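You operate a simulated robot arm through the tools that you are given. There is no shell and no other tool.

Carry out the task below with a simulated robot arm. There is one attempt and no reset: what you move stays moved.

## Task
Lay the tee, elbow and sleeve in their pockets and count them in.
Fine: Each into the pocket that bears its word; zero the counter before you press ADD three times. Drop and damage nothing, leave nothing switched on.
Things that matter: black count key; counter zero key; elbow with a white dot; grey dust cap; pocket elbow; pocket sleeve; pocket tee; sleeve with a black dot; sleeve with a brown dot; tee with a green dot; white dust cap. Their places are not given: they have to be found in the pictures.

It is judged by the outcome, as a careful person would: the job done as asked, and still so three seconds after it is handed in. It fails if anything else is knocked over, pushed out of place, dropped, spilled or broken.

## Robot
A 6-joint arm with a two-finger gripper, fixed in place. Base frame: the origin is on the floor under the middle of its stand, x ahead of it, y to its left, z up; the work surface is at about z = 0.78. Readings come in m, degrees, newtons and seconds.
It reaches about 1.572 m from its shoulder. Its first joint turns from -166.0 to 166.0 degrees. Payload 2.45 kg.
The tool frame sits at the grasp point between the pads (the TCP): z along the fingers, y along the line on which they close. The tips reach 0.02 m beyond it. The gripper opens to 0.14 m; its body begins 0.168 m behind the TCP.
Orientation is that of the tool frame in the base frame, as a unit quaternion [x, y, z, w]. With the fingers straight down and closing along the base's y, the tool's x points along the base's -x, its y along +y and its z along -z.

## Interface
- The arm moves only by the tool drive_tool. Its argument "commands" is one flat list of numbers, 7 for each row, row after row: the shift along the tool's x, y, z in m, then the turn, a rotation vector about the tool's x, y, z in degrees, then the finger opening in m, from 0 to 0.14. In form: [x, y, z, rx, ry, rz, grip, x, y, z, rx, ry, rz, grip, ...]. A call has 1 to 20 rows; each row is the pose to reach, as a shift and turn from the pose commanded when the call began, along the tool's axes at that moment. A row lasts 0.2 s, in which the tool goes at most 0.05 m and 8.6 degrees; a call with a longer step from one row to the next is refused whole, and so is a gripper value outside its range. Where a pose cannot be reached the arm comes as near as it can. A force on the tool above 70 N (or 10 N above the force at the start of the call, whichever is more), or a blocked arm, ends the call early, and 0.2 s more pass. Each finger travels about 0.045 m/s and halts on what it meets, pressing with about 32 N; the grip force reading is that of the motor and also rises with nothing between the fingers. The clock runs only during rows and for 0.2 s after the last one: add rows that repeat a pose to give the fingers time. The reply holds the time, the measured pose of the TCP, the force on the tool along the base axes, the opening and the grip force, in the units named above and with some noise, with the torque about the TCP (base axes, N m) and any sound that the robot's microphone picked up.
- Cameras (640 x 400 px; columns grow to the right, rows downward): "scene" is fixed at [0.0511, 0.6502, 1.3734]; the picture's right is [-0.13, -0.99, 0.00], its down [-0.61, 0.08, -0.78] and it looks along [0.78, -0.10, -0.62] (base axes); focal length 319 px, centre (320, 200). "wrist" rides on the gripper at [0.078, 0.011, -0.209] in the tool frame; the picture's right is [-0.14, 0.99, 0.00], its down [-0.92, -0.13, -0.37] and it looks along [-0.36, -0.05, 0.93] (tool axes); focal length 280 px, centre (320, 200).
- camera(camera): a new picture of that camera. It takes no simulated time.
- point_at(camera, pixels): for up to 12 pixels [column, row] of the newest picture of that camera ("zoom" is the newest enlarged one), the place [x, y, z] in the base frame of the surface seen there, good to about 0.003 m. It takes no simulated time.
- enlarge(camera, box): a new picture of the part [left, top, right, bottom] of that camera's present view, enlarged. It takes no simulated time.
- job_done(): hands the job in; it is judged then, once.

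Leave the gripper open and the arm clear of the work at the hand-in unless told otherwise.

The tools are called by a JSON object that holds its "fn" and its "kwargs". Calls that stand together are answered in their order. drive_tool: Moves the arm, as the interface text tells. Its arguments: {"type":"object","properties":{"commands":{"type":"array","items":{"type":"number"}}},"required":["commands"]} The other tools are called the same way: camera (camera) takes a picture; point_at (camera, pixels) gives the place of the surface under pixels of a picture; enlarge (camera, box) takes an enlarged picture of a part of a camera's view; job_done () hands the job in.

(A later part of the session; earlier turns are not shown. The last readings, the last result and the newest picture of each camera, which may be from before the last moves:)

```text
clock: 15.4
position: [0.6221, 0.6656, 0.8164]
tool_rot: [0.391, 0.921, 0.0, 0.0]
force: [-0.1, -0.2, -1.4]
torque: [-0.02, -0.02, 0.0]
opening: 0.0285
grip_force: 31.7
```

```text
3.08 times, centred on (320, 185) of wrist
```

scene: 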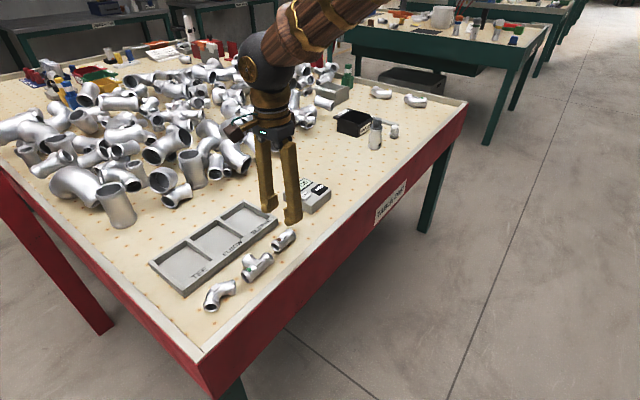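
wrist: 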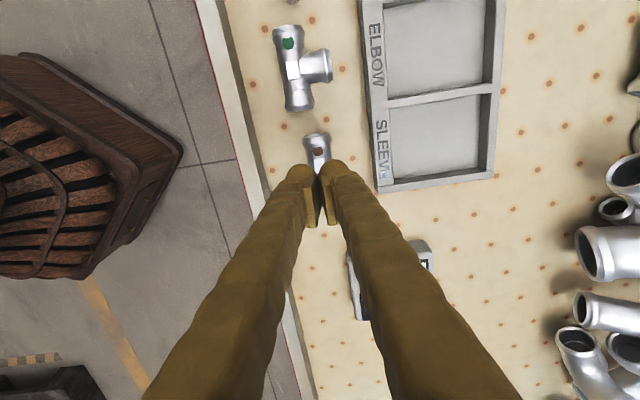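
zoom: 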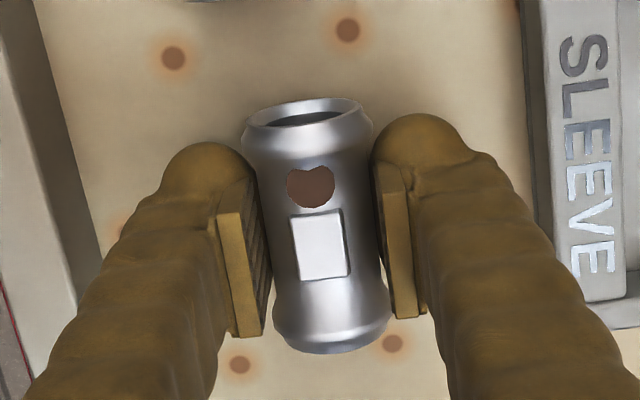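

It holds (weight shows about 1.4 N). I lift to z≈0.907 and carry it above the sleeve pocket at (0.712, 0.768), turning +28.5° so the closing line runs toward the roomier diagonal.

{"fn": "drive_tool", "kwargs": {"commands": [0, 0, -0.02, 0, 0, 0, 0.0, 0, 0, -0.045, 0, 0, 0, 0.0, 0, 0, -0.07, 0, 0, 0, 0.0, 0, 0, -0.09, 0, 0, 0, 0.0, 0.0015, 0.018, -0.09, 0, 0, 4, 0.0, 0.0035, 0.042, -0.09, 0, 0, 9, 0.0, 0.006, 0.068, -0.09, 0, 0, 15, 0.0, 0.008, 0.094, -0.09, 0, 0, 21, 0.0, 0.01, 0.118, -0.09, 0, 0, 26, 0.0, 0.0116, 0.1358, -0.09, 0, 0, 28.5, 0.0, 0.0116, 0.1358, -0.09, 0, 0, 28.5, 0.0]}}

{"fn": "camera", "kwargs": {"camera": "wrist"}}

{"fn": "camera", "kwargs": {"camera": "scene"}}

{"fn": "enlarge", "kwargs": {"camera": "wrist", "box": [220, 80, 420, 240]}}

```text
clock: 17.8
position: [0.7119, 0.7687, 0.9076]
tool_rot: [0.605, 0.796, 0.0, 0.0]
force: [-0.7, 0.1, -2.3]
torque: [0.03, -0.03, 0.01]
opening: 0.0286
grip_force: 32.2
```

```text
taken
```

wrist: 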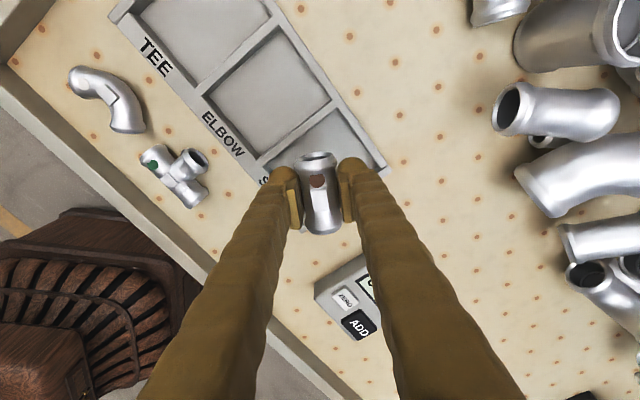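

```text
taken
```

scene: 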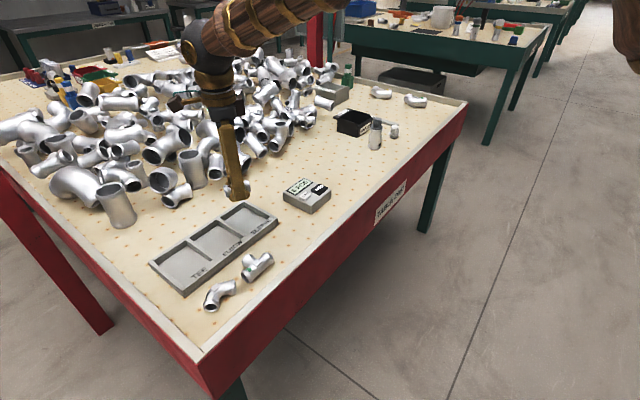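

```text
2.50 times, centred on (320, 160) of wrist
```

zoom: 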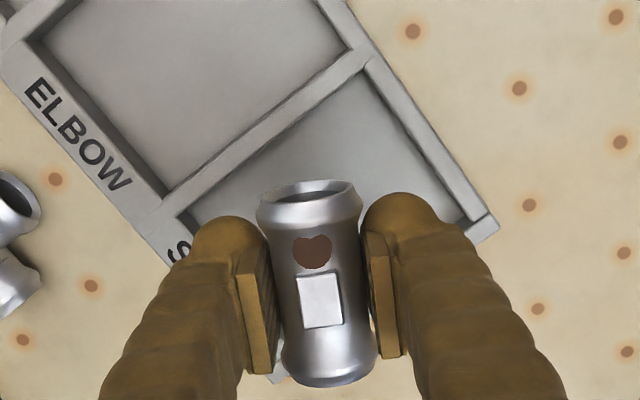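

The sleeve hangs over its pocket. I measure the visible inner corners of the sleeve pocket in this enlarged picture for exact centring.

{"fn": "point_at", "kwargs": {"camera": "zoom", "pixels": [[170, 205], [364, 60], [376, 72], [462, 215], [490, 225], [195, 215], [366, 85], [445, 215], [270, 140], [430, 150], [415, 160], [348, 45]]}}

```text
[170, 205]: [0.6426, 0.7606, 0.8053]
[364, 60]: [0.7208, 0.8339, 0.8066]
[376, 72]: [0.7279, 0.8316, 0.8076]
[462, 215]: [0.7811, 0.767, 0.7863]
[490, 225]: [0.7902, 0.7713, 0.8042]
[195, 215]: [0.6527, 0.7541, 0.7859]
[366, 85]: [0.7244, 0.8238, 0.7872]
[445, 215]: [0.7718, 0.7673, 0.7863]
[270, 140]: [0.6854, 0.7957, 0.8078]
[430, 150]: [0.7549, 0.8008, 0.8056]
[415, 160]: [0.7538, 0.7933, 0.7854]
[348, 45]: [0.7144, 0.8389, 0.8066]
```

The pocket centre comes out at about (0.7125, 0.767); the tool is within 2 mm. I lower to TCP z 0.832 (tips 5 mm above the rim) with that small correction, then look again.

{"fn": "drive_tool", "kwargs": {"commands": [-0.0008, -0.0002, 0.025, 0, 0, 0, 0.0, -0.0015, 0, 0.05, 0, 0, 0, 0.0, -0.0015, 0, 0.068, 0, 0, 0, 0.0, -0.0015, 0, 0.0756, 0, 0, 0, 0.0, -0.0015, 0, 0.0756, 0, 0, 0, 0.0]}}

{"fn": "enlarge", "kwargs": {"camera": "wrist", "box": [200, 60, 440, 240]}}

{"fn": "enlarge", "kwargs": {"camera": "scene", "box": [190, 170, 300, 250]}}

```text
clock: 19.0
position: [0.7113, 0.767, 0.8314]
tool_rot: [0.606, 0.796, 0.0, 0.001]
force: [-0.2, -0.7, -1.2]
torque: [0.0, 0.01, -0.01]
opening: 0.0283
grip_force: 32.5
```

```text
2.22 times, centred on (320, 150) of wrist
```

zoom: 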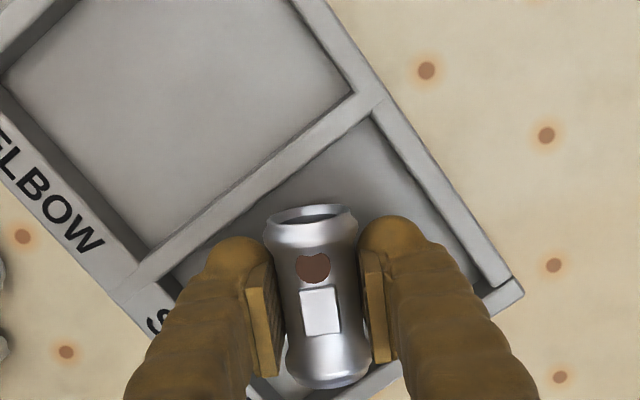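

```text
5.00 times, centred on (245, 210) of scene
```

zoom: 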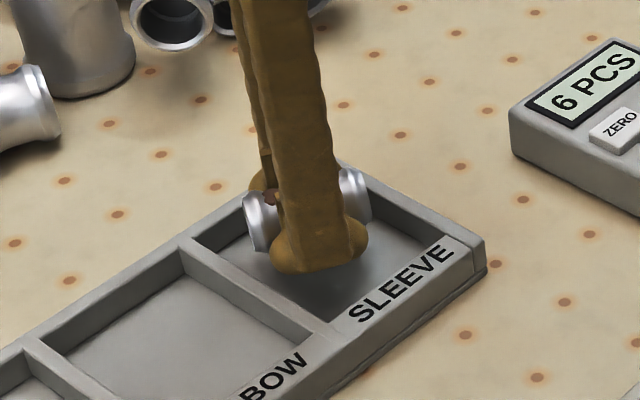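

I check the gaps between the feet and the walls closely, on the left near (200,170) and right near (350,165).

{"fn": "enlarge", "kwargs": {"camera": "wrist", "box": [240, 110, 320, 190]}}

{"fn": "enlarge", "kwargs": {"camera": "wrist", "box": [330, 130, 430, 230]}}

{"fn": "enlarge", "kwargs": {"camera": "scene", "box": [220, 190, 290, 240]}}

```text
5.00 times, centred on (280, 150) of wrist
```

zoom: 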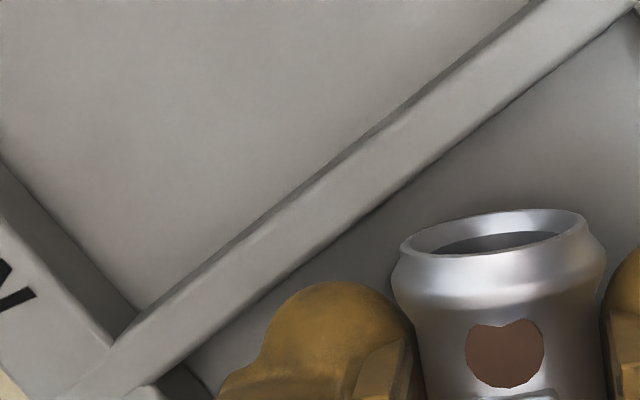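

```text
4.00 times, centred on (380, 180) of wrist
```

zoom: 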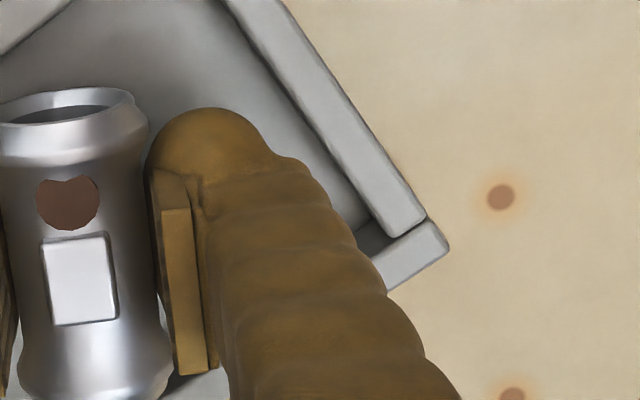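

```text
8.00 times, centred on (255, 215) of scene
```

zoom: 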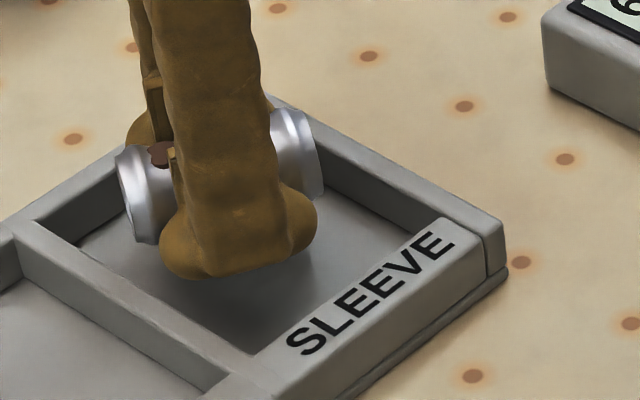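

Gaps look fine: about 5 mm to the divider, about 10 mm to the strip and back wall. Turning −10° evens this out. I do that at this height, then lower gently to z 0.811.

{"fn": "drive_tool", "kwargs": {"commands": [0, 0, 0, 0, 0, -5, 0.0, 0, 0, 0, 0, 0, -10, 0.0, 0, 0, 0.004, 0, 0, -10, 0.0, 0, 0, 0.009, 0, 0, -10, 0.0, 0, 0, 0.014, 0, 0, -10, 0.0, 0, 0, 0.018, 0, 0, -10, 0.0, 0, 0, 0.0204, 0, 0, -10, 0.0, 0, 0, 0.0204, 0, 0, -10, 0.0]}}

{"fn": "enlarge", "kwargs": {"camera": "wrist", "box": [200, 90, 440, 240]}}

{"fn": "enlarge", "kwargs": {"camera": "scene", "box": [210, 185, 290, 245]}}

```text
clock: 20.8
position: [0.7124, 0.7674, 0.8119]
tool_rot: [0.534, 0.846, 0.0, 0.0]
force: [-0.7, -0.3, -2.4]
torque: [0.01, 0.04, -0.01]
opening: 0.0288
grip_force: 32.2
```

```text
2.67 times, centred on (320, 165) of wrist
```

zoom: 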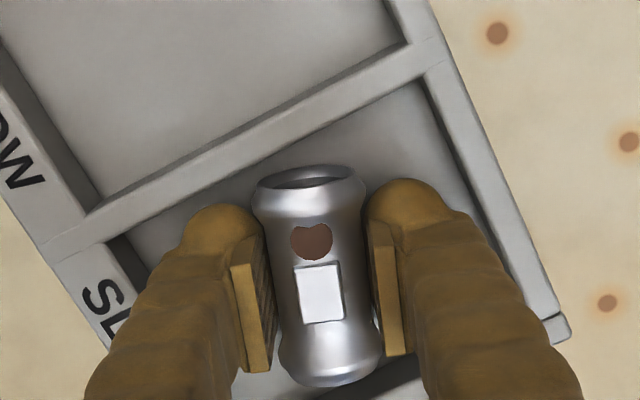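

```text
6.67 times, centred on (250, 215) of scene
```

zoom: 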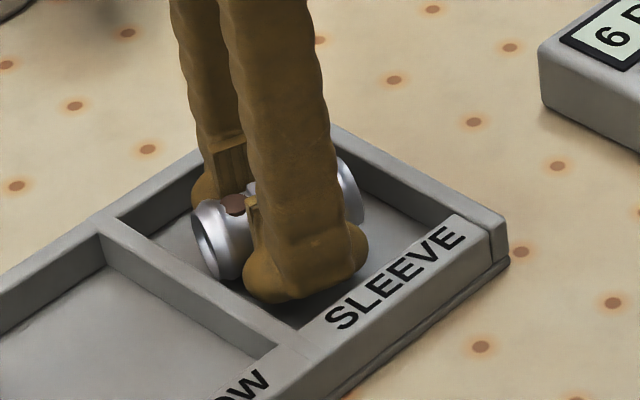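

The sleeve is inside the pocket, no contact yet. I lower the last few millimetres in small steps, watching the force.

{"fn": "drive_tool", "kwargs": {"commands": [0, 0, 0.0015, 0, 0, 0, 0.0, 0, 0, 0.003, 0, 0, 0, 0.0, 0, 0, 0.003, 0, 0, 0, 0.0]}}

```text
clock: 21.6
position: [0.7106, 0.7672, 0.809]
tool_rot: [0.534, 0.845, 0.0, 0.0]
force: [-0.5, -0.1, -0.7]
torque: [0.02, 0.01, -0.04]
opening: 0.0283
grip_force: 32.0
```

No clear contact yet (z 0.809). One more millimetre or so.

{"fn": "drive_tool", "kwargs": {"commands": [0, 0, 0.001, 0, 0, 0, 0.0, 0, 0, 0.001, 0, 0, 0, 0.0]}}

```text
clock: 22.2
position: [0.7127, 0.767, 0.8092]
tool_rot: [0.534, 0.846, 0.0, 0.001]
force: [-1.9, -1.2, 7.9]
torque: [0.06, 0.13, 0.02]
opening: 0.0284
grip_force: 32.2
```

The sleeve touches the floor (8 N up). I open the fingers slightly, to 0.037, to let go within the pocket.

{"fn": "drive_tool", "kwargs": {"commands": [0, 0, -0.0005, 0, 0, 0, 0.03, 0, 0, -0.0005, 0, 0, 0, 0.034, 0, 0, -0.0005, 0, 0, 0, 0.037, 0, 0, -0.0005, 0, 0, 0, 0.037]}}

{"fn": "enlarge", "kwargs": {"camera": "wrist", "box": [200, 90, 440, 240]}}

{"fn": "enlarge", "kwargs": {"camera": "scene", "box": [210, 185, 290, 245]}}

```text
clock: 23.2
position: [0.7115, 0.7662, 0.8098]
tool_rot: [0.534, 0.846, 0.0, -0.001]
force: [0.8, 0.2, 0.5]
torque: [-0.03, -0.04, -0.04]
opening: 0.037
grip_force: 0.0
```

```text
2.67 times, centred on (320, 165) of wrist
```

zoom: 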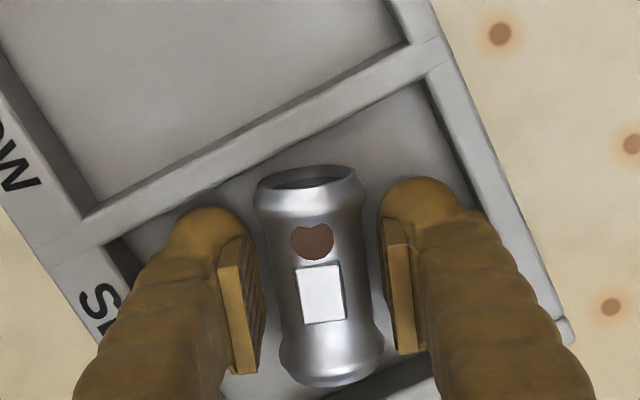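

```text
6.67 times, centred on (250, 215) of scene
```

zoom: 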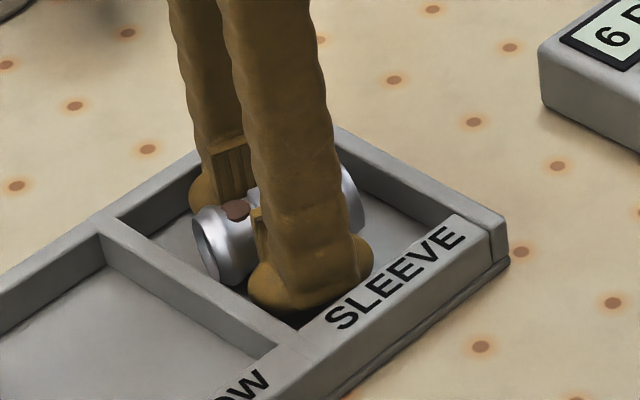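

Released cleanly with clearance on both sides. I lift straight up by 0.12 m.

{"fn": "drive_tool", "kwargs": {"commands": [0, 0, -0.01, 0, 0, 0, 0.037, 0, 0, -0.025, 0, 0, 0, 0.037, 0, 0, -0.05, 0, 0, 0, 0.037, 0, 0, -0.085, 0, 0, 0, 0.037, 0, 0, -0.12, 0, 0, 0, 0.037, 0, 0, -0.12, 0, 0, 0, 0.037]}}

{"fn": "camera", "kwargs": {"camera": "wrist"}}

{"fn": "enlarge", "kwargs": {"camera": "scene", "box": [140, 180, 300, 310]}}

```text
clock: 24.6
position: [0.7127, 0.7663, 0.9303]
tool_rot: [0.534, 0.846, 0.0, 0.0]
force: [0.4, -0.2, 0.2]
torque: [-0.02, -0.02, -0.02]
opening: 0.0369
grip_force: 0.1
```

```text
taken
```

wrist: 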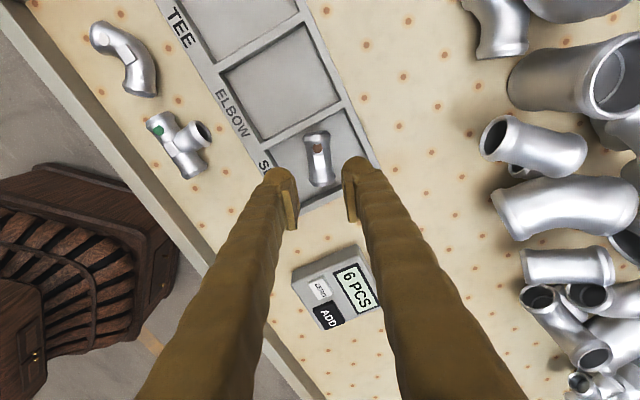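

```text
3.08 times, centred on (220, 245) of scene
```

zoom: 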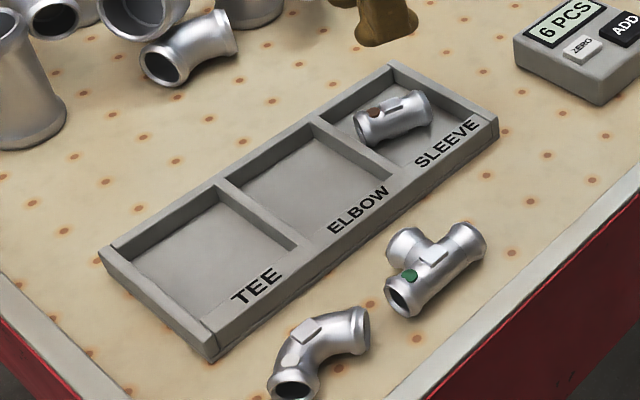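

The sleeve lies in the SLEEVE pocket. Next the elbow: I move above its mid-bend, about (0.485, 0.809), turning −18° so the closing line runs along the elbow's symmetry axis (≈43.5°), and open to 0.05.

{"fn": "drive_tool", "kwargs": {"commands": [0.0227, -0.0312, 0, 0, 0, -3, 0.04, 0.0455, -0.0624, 0, 0, 0, -6, 0.045, 0.0682, -0.0936, 0, 0, 0, -9, 0.05, 0.0909, -0.1248, 0, 0, 0, -12, 0.05, 0.1137, -0.156, 0, 0, 0, -15, 0.05, 0.1364, -0.1872, 0, 0, 0, -18, 0.05, 0.1364, -0.1872, 0, 0, 0, -18, 0.05]}}

{"fn": "enlarge", "kwargs": {"camera": "wrist", "box": [220, 80, 420, 220]}}

```text
clock: 26.2
position: [0.4827, 0.8101, 0.9276]
tool_rot: [0.395, 0.919, 0.0, 0.0]
force: [0.8, 0.4, 0.4]
torque: [0.01, -0.03, -0.02]
opening: 0.05
grip_force: 0.0
```

```text
2.86 times, centred on (320, 150) of wrist
```

zoom: 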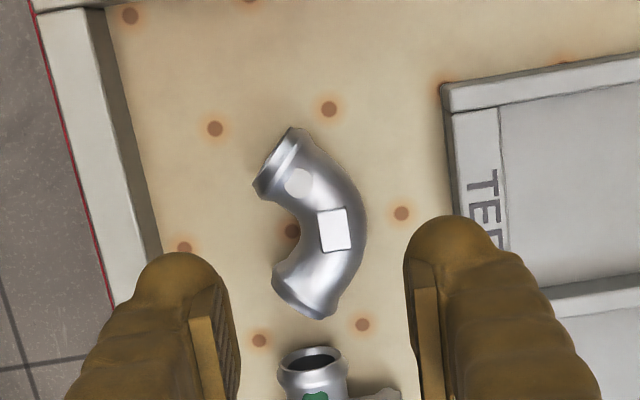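

The elbow's lug at (334,230) is about 5–6 mm tray-ward of the tool axis, which is what I want (outer finger close to the bend, inner finger well in the mouth). I narrow to 0.044 and lower to z 0.842 to look at the gaps.

{"fn": "drive_tool", "kwargs": {"commands": [0, 0.0004, 0.03, 0, 0, 0, 0.044, 0, 0.0004, 0.06, 0, 0, 0, 0.044, 0, 0.0004, 0.0856, 0, 0, 0, 0.044, 0, 0.0004, 0.0856, 0, 0, 0, 0.044]}}

{"fn": "enlarge", "kwargs": {"camera": "wrist", "box": [220, 90, 420, 230]}}

{"fn": "enlarge", "kwargs": {"camera": "scene", "box": [160, 230, 280, 320]}}

```text
clock: 27.2
position: [0.4834, 0.8096, 0.8422]
tool_rot: [0.395, 0.919, 0.0, 0.0]
force: [0.0, -0.6, 0.2]
torque: [0.03, -0.01, -0.06]
opening: 0.0442
grip_force: 0.1
```

```text
2.86 times, centred on (320, 160) of wrist
```

zoom: 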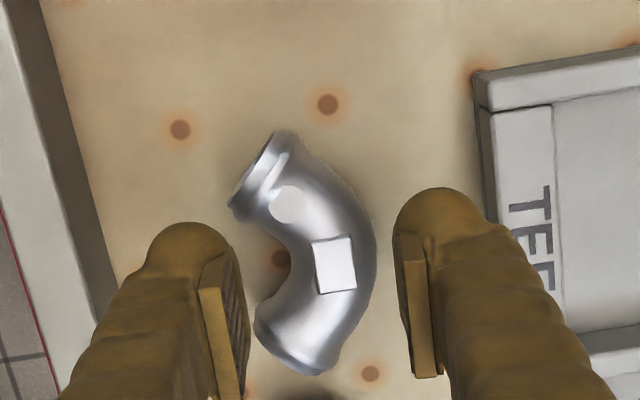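

```text
4.44 times, centred on (220, 275) of scene
```

zoom: 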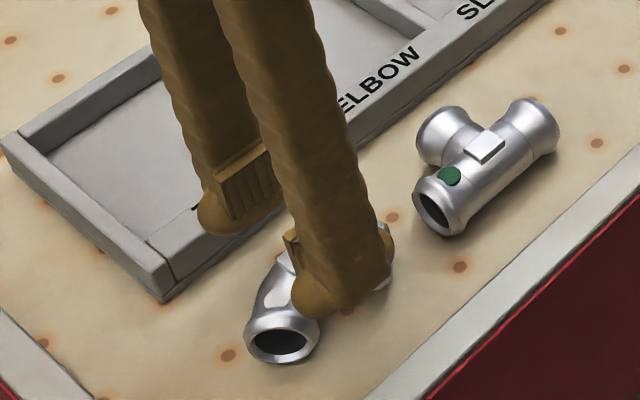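

Clear gaps on both sides: inner foot in the mouth, outer foot between bend and tray. I shift 1 mm and lower to z 0.802.

{"fn": "drive_tool", "kwargs": {"commands": [0.001, -0.0008, 0.015, 0, 0, 0, 0.044, 0.001, -0.0008, 0.028, 0, 0, 0, 0.044, 0.001, -0.0008, 0.036, 0, 0, 0, 0.044, 0.001, -0.0008, 0.0402, 0, 0, 0, 0.044, 0.001, -0.0008, 0.0402, 0, 0, 0, 0.044]}}

{"fn": "enlarge", "kwargs": {"camera": "wrist", "box": [220, 90, 420, 230]}}

{"fn": "enlarge", "kwargs": {"camera": "scene", "box": [160, 230, 280, 320]}}

```text
clock: 28.4
position: [0.4828, 0.81, 0.8011]
tool_rot: [0.394, 0.919, 0.0, 0.0]
force: [0.5, -0.5, -0.9]
torque: [0.0, 0.03, -0.02]
opening: 0.0441
grip_force: 0.2
```

```text
2.86 times, centred on (320, 160) of wrist
```

zoom: 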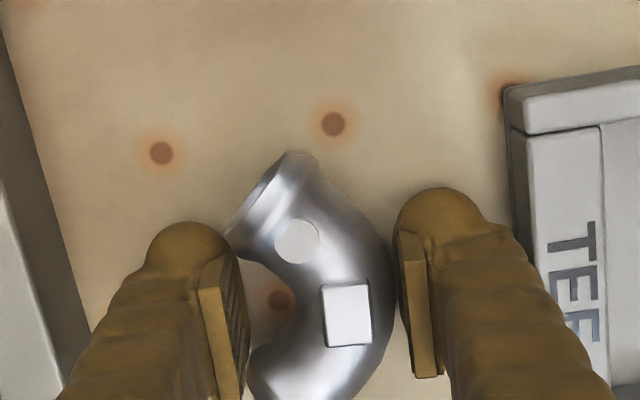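

```text
4.44 times, centred on (220, 275) of scene
```

zoom: 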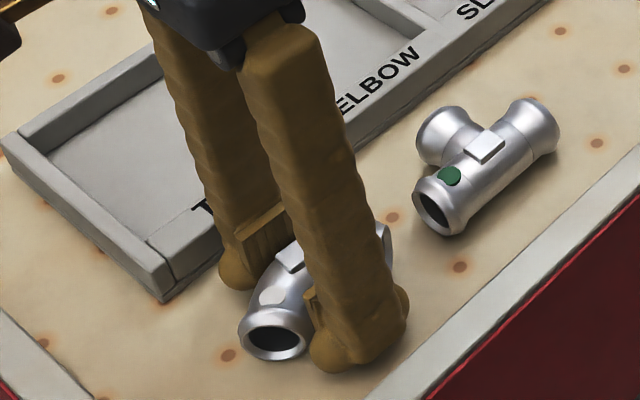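

The fingers straddle the bend with no contact forces. I close slowly onto the elbow.

{"fn": "drive_tool", "kwargs": {"commands": [0, 0, 0, 0, 0, 0, 0.04, 0, 0, 0, 0, 0, 0, 0.034, 0, 0, 0, 0, 0, 0, 0.028, 0, 0, 0, 0, 0, 0, 0.02, 0, 0, 0, 0, 0, 0, 0.01, 0, 0, 0, 0, 0, 0, 0.0, 0, 0, 0, 0, 0, 0, 0.0]}}

{"fn": "enlarge", "kwargs": {"camera": "wrist", "box": [220, 90, 420, 230]}}

{"fn": "enlarge", "kwargs": {"camera": "scene", "box": [160, 230, 280, 320]}}

```text
clock: 30.0
position: [0.4832, 0.8096, 0.801]
tool_rot: [0.395, 0.919, 0.0, 0.0]
force: [0.4, 0.1, 0.0]
torque: [-0.01, -0.01, 0.03]
opening: 0.0405
grip_force: 31.7
```

```text
2.86 times, centred on (320, 160) of wrist
```

zoom: 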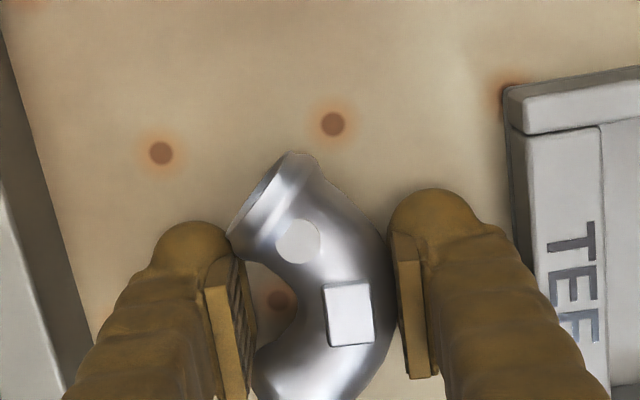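

```text
4.44 times, centred on (220, 275) of scene
```

zoom: 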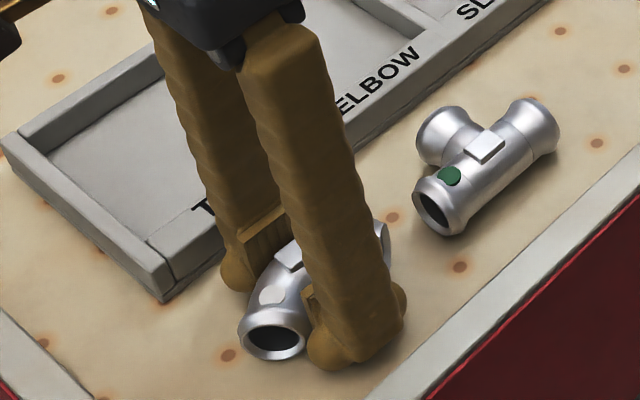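

Gripped at 0.0405 with 32 N (the inner foot bears on the two collar rims). I lift 15 mm slowly and check.

{"fn": "drive_tool", "kwargs": {"commands": [0, 0, -0.003, 0, 0, 0, 0.0, 0, 0, -0.006, 0, 0, 0, 0.0, 0, 0, -0.01, 0, 0, 0, 0.0, 0, 0, -0.015, 0, 0, 0, 0.0, 0, 0, -0.015, 0, 0, 0, 0.0]}}

{"fn": "enlarge", "kwargs": {"camera": "wrist", "box": [220, 90, 420, 230]}}

{"fn": "enlarge", "kwargs": {"camera": "scene", "box": [160, 230, 280, 320]}}

```text
clock: 31.2
position: [0.4828, 0.8101, 0.8179]
tool_rot: [0.394, 0.919, 0.0, 0.0]
force: [0.7, -1.1, -2.1]
torque: [-0.03, -0.01, -0.03]
opening: 0.0403
grip_force: 32.5
```

```text
2.86 times, centred on (320, 160) of wrist
```

zoom: 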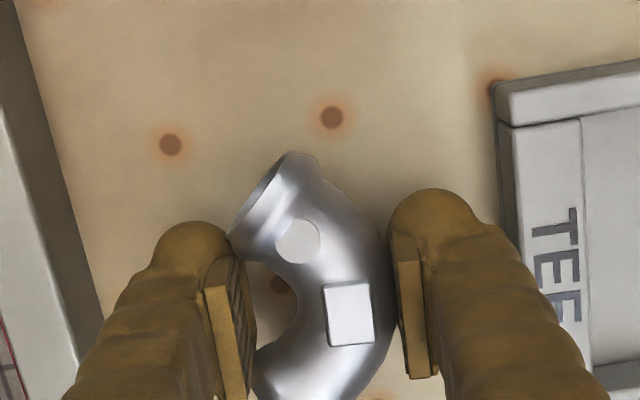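

```text
4.44 times, centred on (220, 275) of scene
```

zoom: 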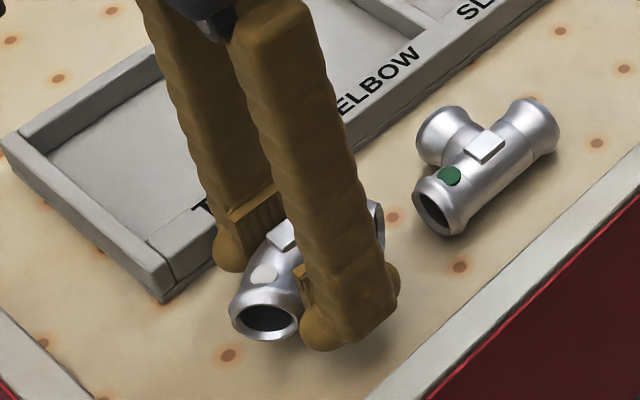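

The elbow hangs level in the grip. I lift to z≈0.915 and carry it above the elbow pocket centre (0.647, 0.832), turning +26°.

{"fn": "drive_tool", "kwargs": {"commands": [0, 0, -0.02, 0, 0, 0, 0.0, 0, 0, -0.045, 0, 0, 0, 0.0, 0, 0, -0.075, 0, 0, 0, 0.0, 0, 0, -0.097, 0, 0, 0, 0.0, -0.012, 0.017, -0.097, 0, 0, 4, 0.0, -0.03, 0.041, -0.097, 0, 0, 9, 0.0, -0.05, 0.068, -0.097, 0, 0, 14, 0.0, -0.07, 0.096, -0.097, 0, 0, 19, 0.0, -0.087, 0.12, -0.097, 0, 0, 23, 0.0, -0.0971, 0.134, -0.097, 0, 0, 26.1, 0.0, -0.0971, 0.134, -0.097, 0, 0, 26.1, 0.0]}}

{"fn": "enlarge", "kwargs": {"camera": "wrist", "box": [200, 60, 440, 240]}}

{"fn": "enlarge", "kwargs": {"camera": "scene", "box": [140, 150, 300, 270]}}

```text
clock: 33.6
position: [0.6468, 0.8312, 0.9142]
tool_rot: [0.592, 0.806, 0.001, -0.001]
force: [0.3, 0.4, -1.7]
torque: [0.03, -0.01, -0.01]
opening: 0.0403
grip_force: 32.1
```

```text
2.22 times, centred on (320, 150) of wrist
```

zoom: 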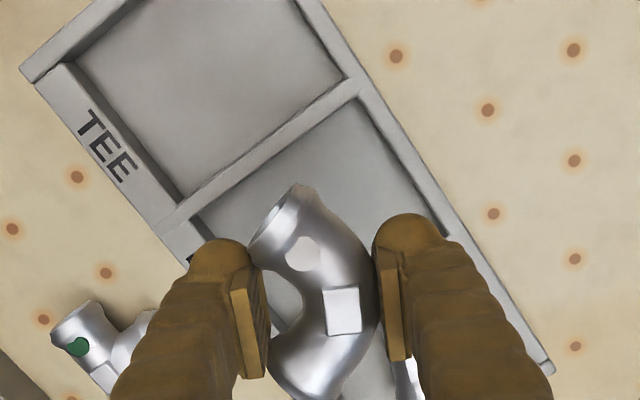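

```text
3.33 times, centred on (220, 210) of scene
```

zoom: 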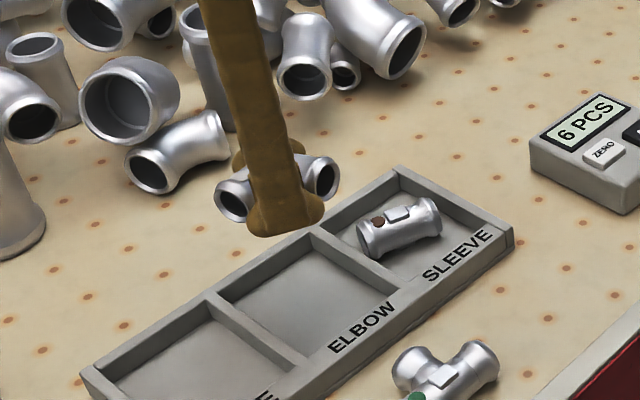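

I measure the elbow pocket's visible corners from here to confirm the centre.

{"fn": "enlarge", "kwargs": {"camera": "wrist", "box": [200, 60, 440, 240]}}

{"fn": "point_at", "kwargs": {"camera": "zoom", "pixels": [[178, 212], [200, 200], [350, 80], [364, 92], [270, 145], [210, 215], [358, 105], [445, 200], [430, 205], [440, 225], [545, 365], [320, 110]]}}

```text
2.22 times, centred on (320, 150) of wrist
```

zoom: 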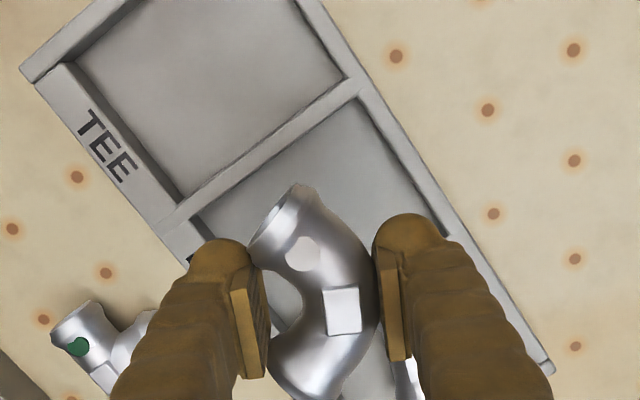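

```text
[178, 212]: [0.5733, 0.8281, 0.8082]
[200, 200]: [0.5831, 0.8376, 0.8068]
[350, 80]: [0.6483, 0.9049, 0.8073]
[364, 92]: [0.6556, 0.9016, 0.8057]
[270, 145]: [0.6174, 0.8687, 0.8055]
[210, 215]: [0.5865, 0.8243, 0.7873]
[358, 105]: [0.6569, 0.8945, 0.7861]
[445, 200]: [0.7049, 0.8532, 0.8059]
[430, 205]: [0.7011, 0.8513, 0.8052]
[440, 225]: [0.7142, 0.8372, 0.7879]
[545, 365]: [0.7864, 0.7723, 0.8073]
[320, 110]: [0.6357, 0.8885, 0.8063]
```

The pocket centre is (0.647, 0.8325); the tool is within 2 mm. I lower to z 0.833 with a 1 mm correction, then look at gaps.

{"fn": "drive_tool", "kwargs": {"commands": [0.0009, 0.0006, 0.025, 0, 0, 0, 0.0, 0.0009, 0.0006, 0.05, 0, 0, 0, 0.0, 0.0009, 0.0006, 0.07, 0, 0, 0, 0.0, 0.0009, 0.0006, 0.0812, 0, 0, 0, 0.0, 0.0009, 0.0006, 0.0812, 0, 0, 0, 0.0]}}

{"fn": "enlarge", "kwargs": {"camera": "wrist", "box": [200, 80, 440, 240]}}

{"fn": "enlarge", "kwargs": {"camera": "scene", "box": [170, 190, 270, 265]}}

```text
clock: 34.8
position: [0.6471, 0.8332, 0.8337]
tool_rot: [0.592, 0.806, -0.001, 0.0]
force: [0.1, -0.2, -1.3]
torque: [0.01, -0.03, 0.01]
opening: 0.0405
grip_force: 31.5
```

```text
2.50 times, centred on (320, 160) of wrist
```

zoom: 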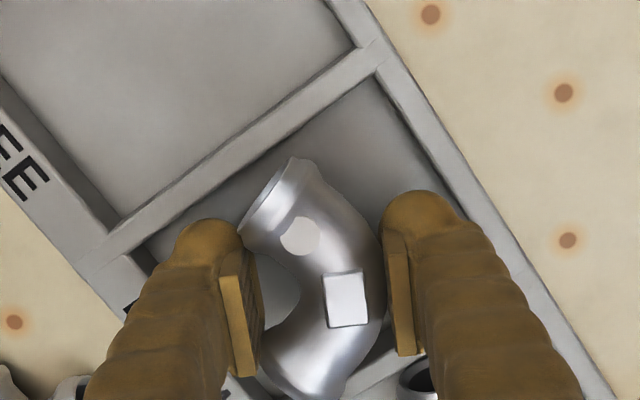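

```text
5.33 times, centred on (220, 228) of scene
```

zoom: 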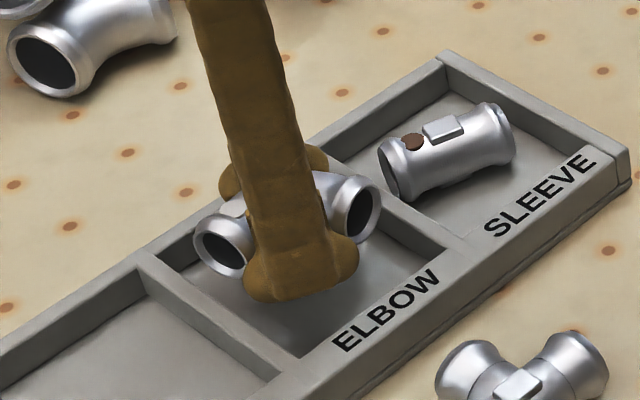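

I zoom in on the right-hand foot against the back wall and on the far ring against the second divider.

{"fn": "enlarge", "kwargs": {"camera": "wrist", "box": [330, 110, 430, 200]}}

{"fn": "enlarge", "kwargs": {"camera": "scene", "box": [195, 200, 265, 255]}}

{"fn": "enlarge", "kwargs": {"camera": "wrist", "box": [270, 200, 390, 290]}}

```text
4.44 times, centred on (380, 155) of wrist
```

zoom: 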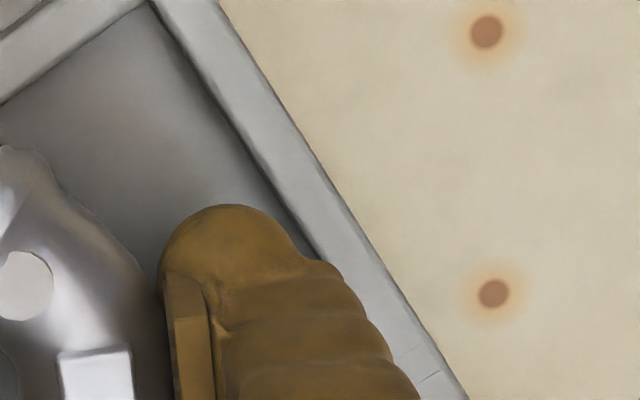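

```text
7.27 times, centred on (230, 228) of scene
```

zoom: 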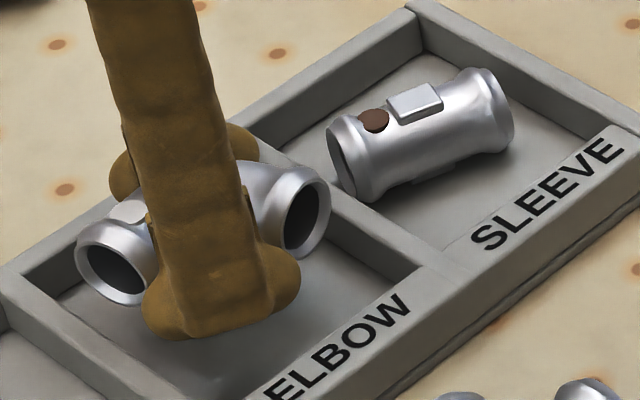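

```text
4.44 times, centred on (330, 245) of wrist
```

zoom: 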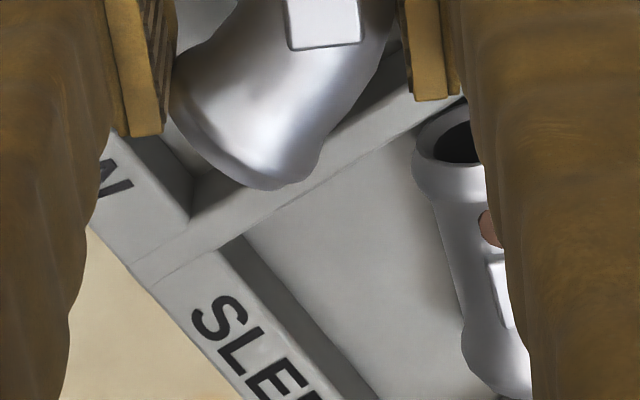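

All gaps are about 4–5 mm. I lower the elbow into the pocket, to z 0.813.

{"fn": "drive_tool", "kwargs": {"commands": [0, 0, 0.004, 0, 0, 0, 0.0, 0, 0, 0.009, 0, 0, 0, 0.0, 0, 0, 0.014, 0, 0, 0, 0.0, 0, 0, 0.018, 0, 0, 0, 0.0, 0, 0, 0.0205, 0, 0, 0, 0.0, 0, 0, 0.0205, 0, 0, 0, 0.0]}}

{"fn": "enlarge", "kwargs": {"camera": "scene", "box": [170, 190, 270, 265]}}

{"fn": "enlarge", "kwargs": {"camera": "wrist", "box": [200, 80, 440, 240]}}

```text
clock: 36.2
position: [0.6475, 0.8323, 0.8128]
tool_rot: [0.592, 0.806, 0.0, 0.0]
force: [-0.5, -0.4, -3.2]
torque: [-0.02, 0.03, 0.01]
opening: 0.0404
grip_force: 32.3
```

```text
5.33 times, centred on (220, 228) of scene
```

zoom: 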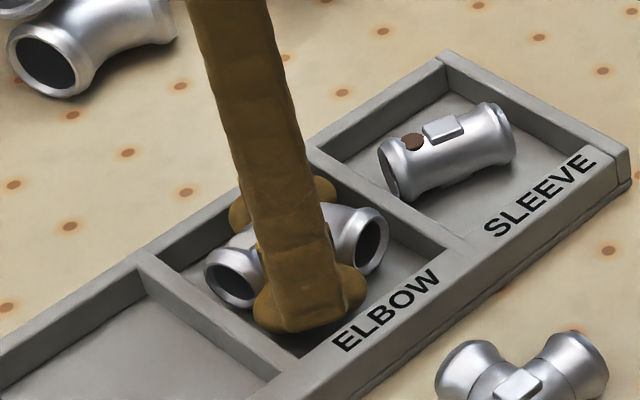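

```text
2.50 times, centred on (320, 160) of wrist
```

zoom: 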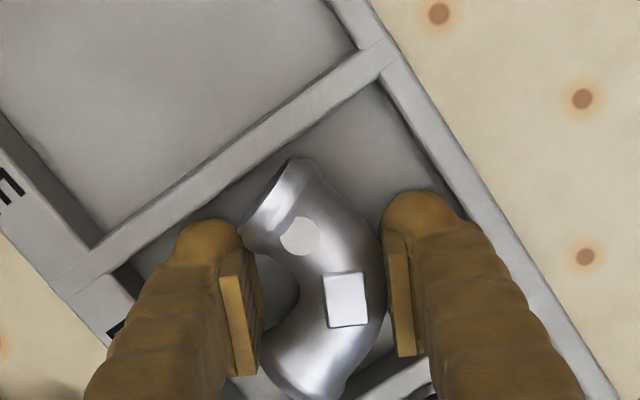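

Still free. I lower further in small steps to find the floor.

{"fn": "drive_tool", "kwargs": {"commands": [0, 0, 0.0015, 0, 0, 0, 0.0, 0, 0, 0.003, 0, 0, 0, 0.0, 0, 0, 0.003, 0, 0, 0, 0.0]}}

```text
clock: 37.0
position: [0.6476, 0.8335, 0.8104]
tool_rot: [0.593, 0.805, 0.0, 0.0]
force: [0.0, -0.3, -2.8]
torque: [-0.05, 0.0, 0.03]
opening: 0.0403
grip_force: 32.1
```

No contact yet at z 0.810; another 1 mm, then 0.7 mm.

{"fn": "drive_tool", "kwargs": {"commands": [0, 0, 0.001, 0, 0, 0, 0.0, 0, 0, 0.001, 0, 0, 0, 0.0]}}

```text
clock: 37.6
position: [0.648, 0.8336, 0.8081]
tool_rot: [0.592, 0.806, 0.0, 0.001]
force: [0.0, -1.0, -2.5]
torque: [-0.01, -0.01, -0.01]
opening: 0.0402
grip_force: 31.3
```

{"fn": "drive_tool", "kwargs": {"commands": [0, 0, 0.0008, 0, 0, 0, 0.0, 0, 0, 0.0008, 0, 0, 0, 0.0]}}

```text
clock: 38.2
position: [0.6468, 0.8328, 0.806]
tool_rot: [0.592, 0.806, 0.0, 0.0]
force: [-1.2, -0.2, 1.0]
torque: [-0.09, 0.01, 0.01]
opening: 0.0405
grip_force: 31.6
```

The force turned from −2.5 to +1 N: the elbow rests on the floor. I open just enough, to 0.046.

{"fn": "drive_tool", "kwargs": {"commands": [0, 0, 0, 0, 0, 0, 0.042, 0, 0, -0.0005, 0, 0, 0, 0.044, 0, 0, -0.001, 0, 0, 0, 0.046, 0, 0, -0.001, 0, 0, 0, 0.046]}}

{"fn": "enlarge", "kwargs": {"camera": "scene", "box": [170, 190, 270, 265]}}

{"fn": "enlarge", "kwargs": {"camera": "wrist", "box": [200, 80, 440, 240]}}

```text
clock: 39.2
position: [0.6482, 0.8327, 0.8085]
tool_rot: [0.592, 0.806, 0.0, 0.0]
force: [0.5, 0.8, -0.3]
torque: [0.02, 0.0, 0.0]
opening: 0.0459
grip_force: 0.1
```

```text
5.33 times, centred on (220, 228) of scene
```

zoom: 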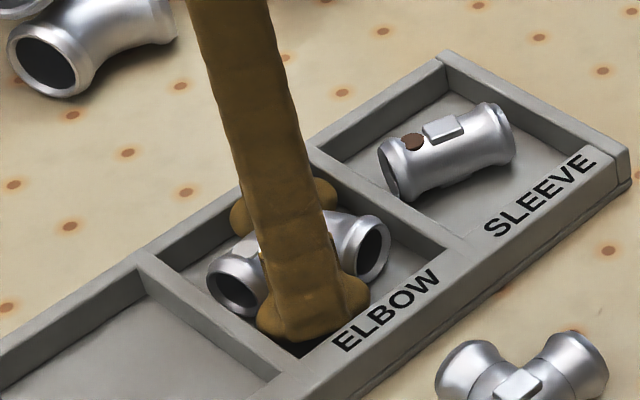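

```text
2.50 times, centred on (320, 160) of wrist
```

zoom: 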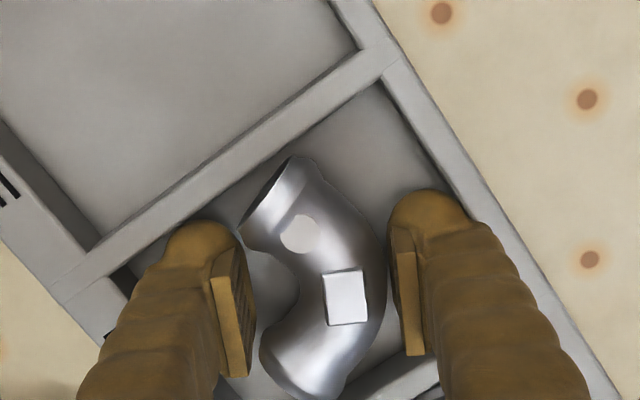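

Released; a slim gap on both sides. I lift straight up, slowly at first, to z≈0.93.

{"fn": "drive_tool", "kwargs": {"commands": [0, 0, -0.005, 0, 0, 0, 0.046, 0, 0, -0.012, 0, 0, 0, 0.046, 0, 0, -0.022, 0, 0, 0, 0.046, 0, 0, -0.045, 0, 0, 0, 0.046, 0, 0, -0.08, 0, 0, 0, 0.046, 0, 0, -0.12, 0, 0, 0, 0.046, 0, 0, -0.12, 0, 0, 0, 0.046]}}

{"fn": "enlarge", "kwargs": {"camera": "scene", "box": [140, 180, 300, 300]}}

{"fn": "camera", "kwargs": {"camera": "wrist"}}

```text
clock: 40.8
position: [0.6459, 0.8324, 0.9298]
tool_rot: [0.592, 0.806, 0.0, 0.0]
force: [0.5, -0.9, 0.1]
torque: [-0.02, 0.02, -0.01]
opening: 0.0461
grip_force: 0.0
```

```text
3.33 times, centred on (220, 240) of scene
```

zoom: 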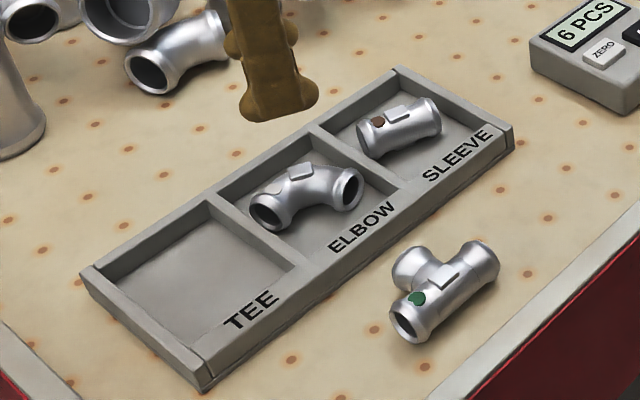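

```text
taken
```

wrist: 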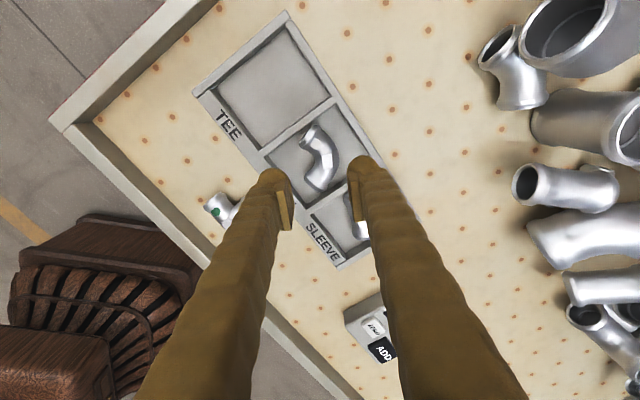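

The elbow lies in its pocket. Now the tee: I move above it at about (0.544, 0.7265), z 0.93, turning −116° so the closing line runs along its run (133.8°), and open to 0.095.

{"fn": "drive_tool", "kwargs": {"commands": [-0.005, -0.0092, 0, 0, 0, -8.3, 0.055, -0.0101, -0.0184, 0, 0, 0, -16.6, 0.065, -0.0151, -0.0276, 0, 0, 0, -24.9, 0.075, -0.0202, -0.0368, 0, 0, 0, -33.3, 0.085, -0.0252, -0.046, 0, 0, 0, -41.6, 0.095, -0.0303, -0.0552, 0, 0, 0, -49.9, 0.095, -0.0353, -0.0645, 0, 0, 0, -58.2, 0.095, -0.0403, -0.0737, 0, 0, 0, -66.5, 0.095, -0.0454, -0.0829, 0, 0, 0, -74.8, 0.095, -0.0504, -0.0921, 0, 0, 0, -83.1, 0.095, -0.0555, -0.1013, 0, 0, 0, -91.5, 0.095, -0.0605, -0.1105, 0, 0, 0, -99.8, 0.095, -0.0656, -0.1197, 0, 0, 0, -108.1, 0.095, -0.0706, -0.1289, 0, 0, 0, -116.4, 0.095, -0.0706, -0.1289, 0, 0, 0, -116.4, 0.095]}}

{"fn": "camera", "kwargs": {"camera": "wrist"}}

{"fn": "enlarge", "kwargs": {"camera": "wrist", "box": [220, 80, 420, 220]}}

{"fn": "camera", "kwargs": {"camera": "scene"}}

```text
clock: 44.0
position: [0.545, 0.7263, 0.9291]
tool_rot: [-0.375, 0.927, 0.0, 0.0]
force: [-1.2, -0.1, -0.7]
torque: [-0.01, 0.02, -0.01]
opening: 0.0952
grip_force: 0.1
```

```text
taken
```

wrist: 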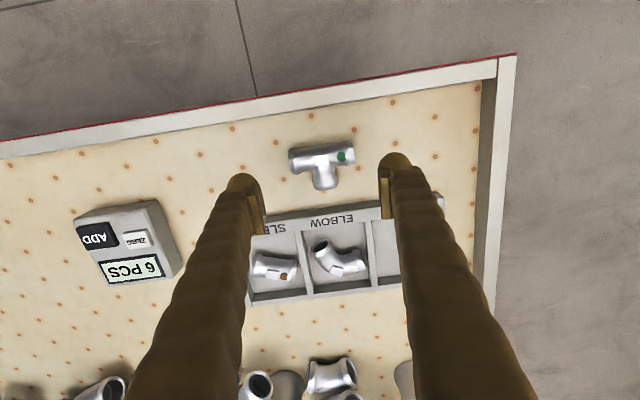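

```text
2.86 times, centred on (320, 150) of wrist
```

zoom: 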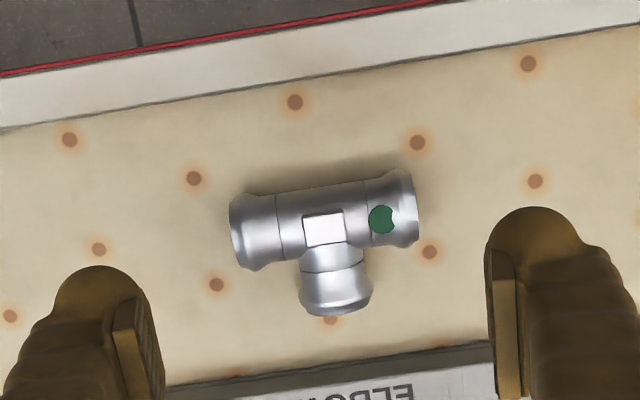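

```text
taken
```

scene: 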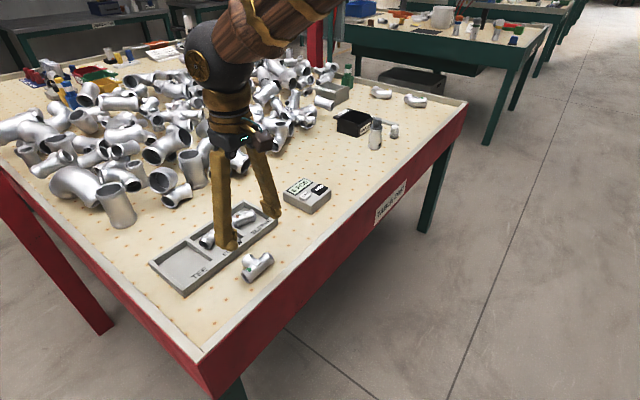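

The tee is aligned and centred (lug at (322,228) vs tool axis (320,230)); its run is about 80 mm. I lower to z 0.817 with the fingers open at 0.095, either side of the run ends.

{"fn": "drive_tool", "kwargs": {"commands": [0.0005, 0.0015, 0.03, 0, 0, 0, 0.095, 0.0005, 0.0015, 0.06, 0, 0, 0, 0.095, 0.0005, 0.0015, 0.09, 0, 0, 0, 0.095, 0.0005, 0.0015, 0.112, 0, 0, 0, 0.095, 0.0005, 0.0015, 0.112, 0, 0, 0, 0.095]}}

{"fn": "enlarge", "kwargs": {"camera": "wrist", "box": [210, 90, 430, 240]}}

{"fn": "enlarge", "kwargs": {"camera": "scene", "box": [200, 210, 320, 300]}}

```text
clock: 45.2
position: [0.5448, 0.7271, 0.818]
tool_rot: [-0.373, 0.928, 0.001, 0.0]
force: [1.2, 0.6, -1.1]
torque: [-0.03, 0.04, -0.01]
opening: 0.0949
grip_force: 0.1
```

```text
2.67 times, centred on (320, 165) of wrist
```

zoom: 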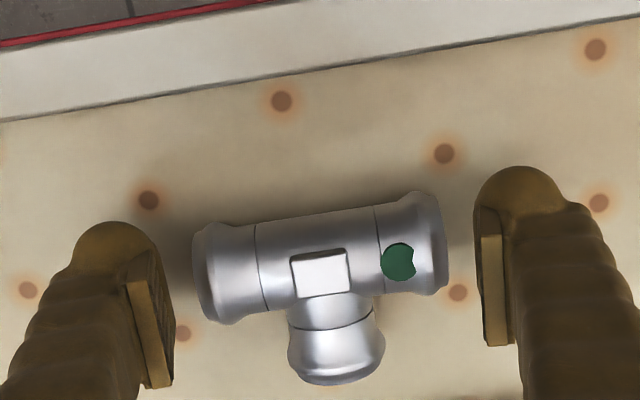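

```text
4.44 times, centred on (260, 255) of scene
```

zoom: 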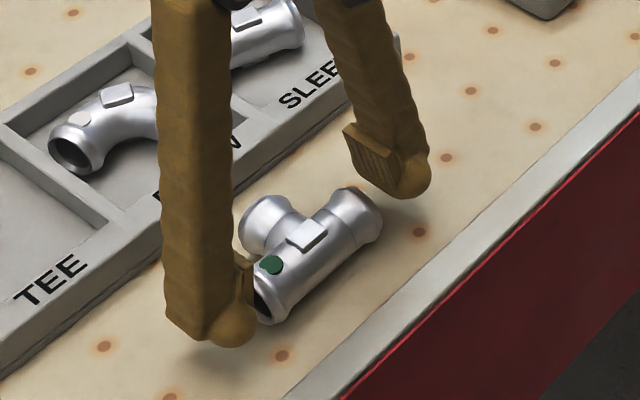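

Aligned. I lower 3 mm more (z≈0.815) and close on the run's end faces.

{"fn": "drive_tool", "kwargs": {"commands": [0, 0, 0.003, 0, 0, 0, 0.095, 0, 0, 0.003, 0, 0, 0, 0.09, 0, 0, 0.003, 0, 0, 0, 0.085, 0, 0, 0.003, 0, 0, 0, 0.08, 0, 0, 0.003, 0, 0, 0, 0.07, 0, 0, 0.003, 0, 0, 0, 0.06, 0, 0, 0.003, 0, 0, 0, 0.06]}}

{"fn": "enlarge", "kwargs": {"camera": "wrist", "box": [210, 90, 430, 240]}}

{"fn": "enlarge", "kwargs": {"camera": "scene", "box": [200, 210, 320, 300]}}

```text
clock: 46.8
position: [0.5438, 0.7273, 0.8141]
tool_rot: [-0.373, 0.928, 0.0, 0.0]
force: [-0.5, 0.8, 1.5]
torque: [0.0, -0.01, 0.03]
opening: 0.0771
grip_force: 32.0
```

```text
2.67 times, centred on (320, 165) of wrist
```

zoom: 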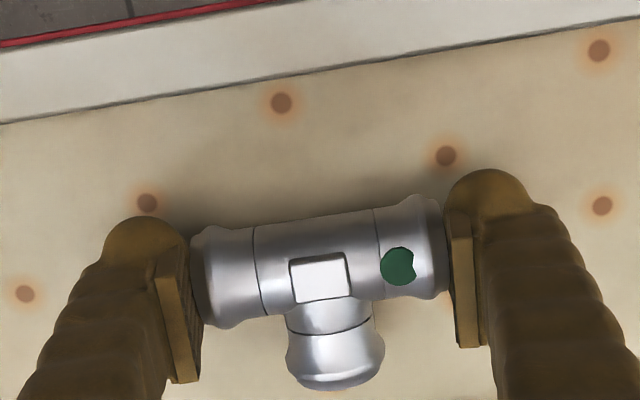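

```text
4.44 times, centred on (260, 255) of scene
```

zoom: 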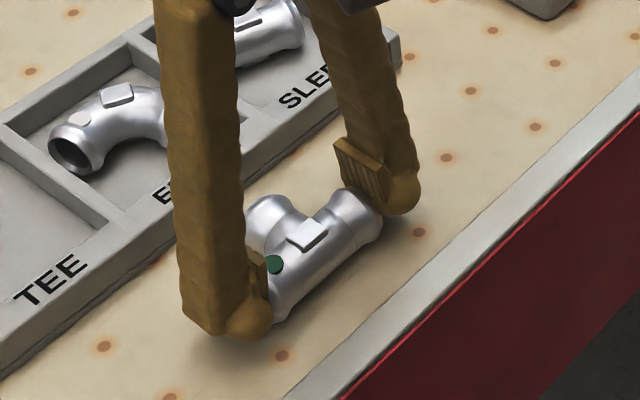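

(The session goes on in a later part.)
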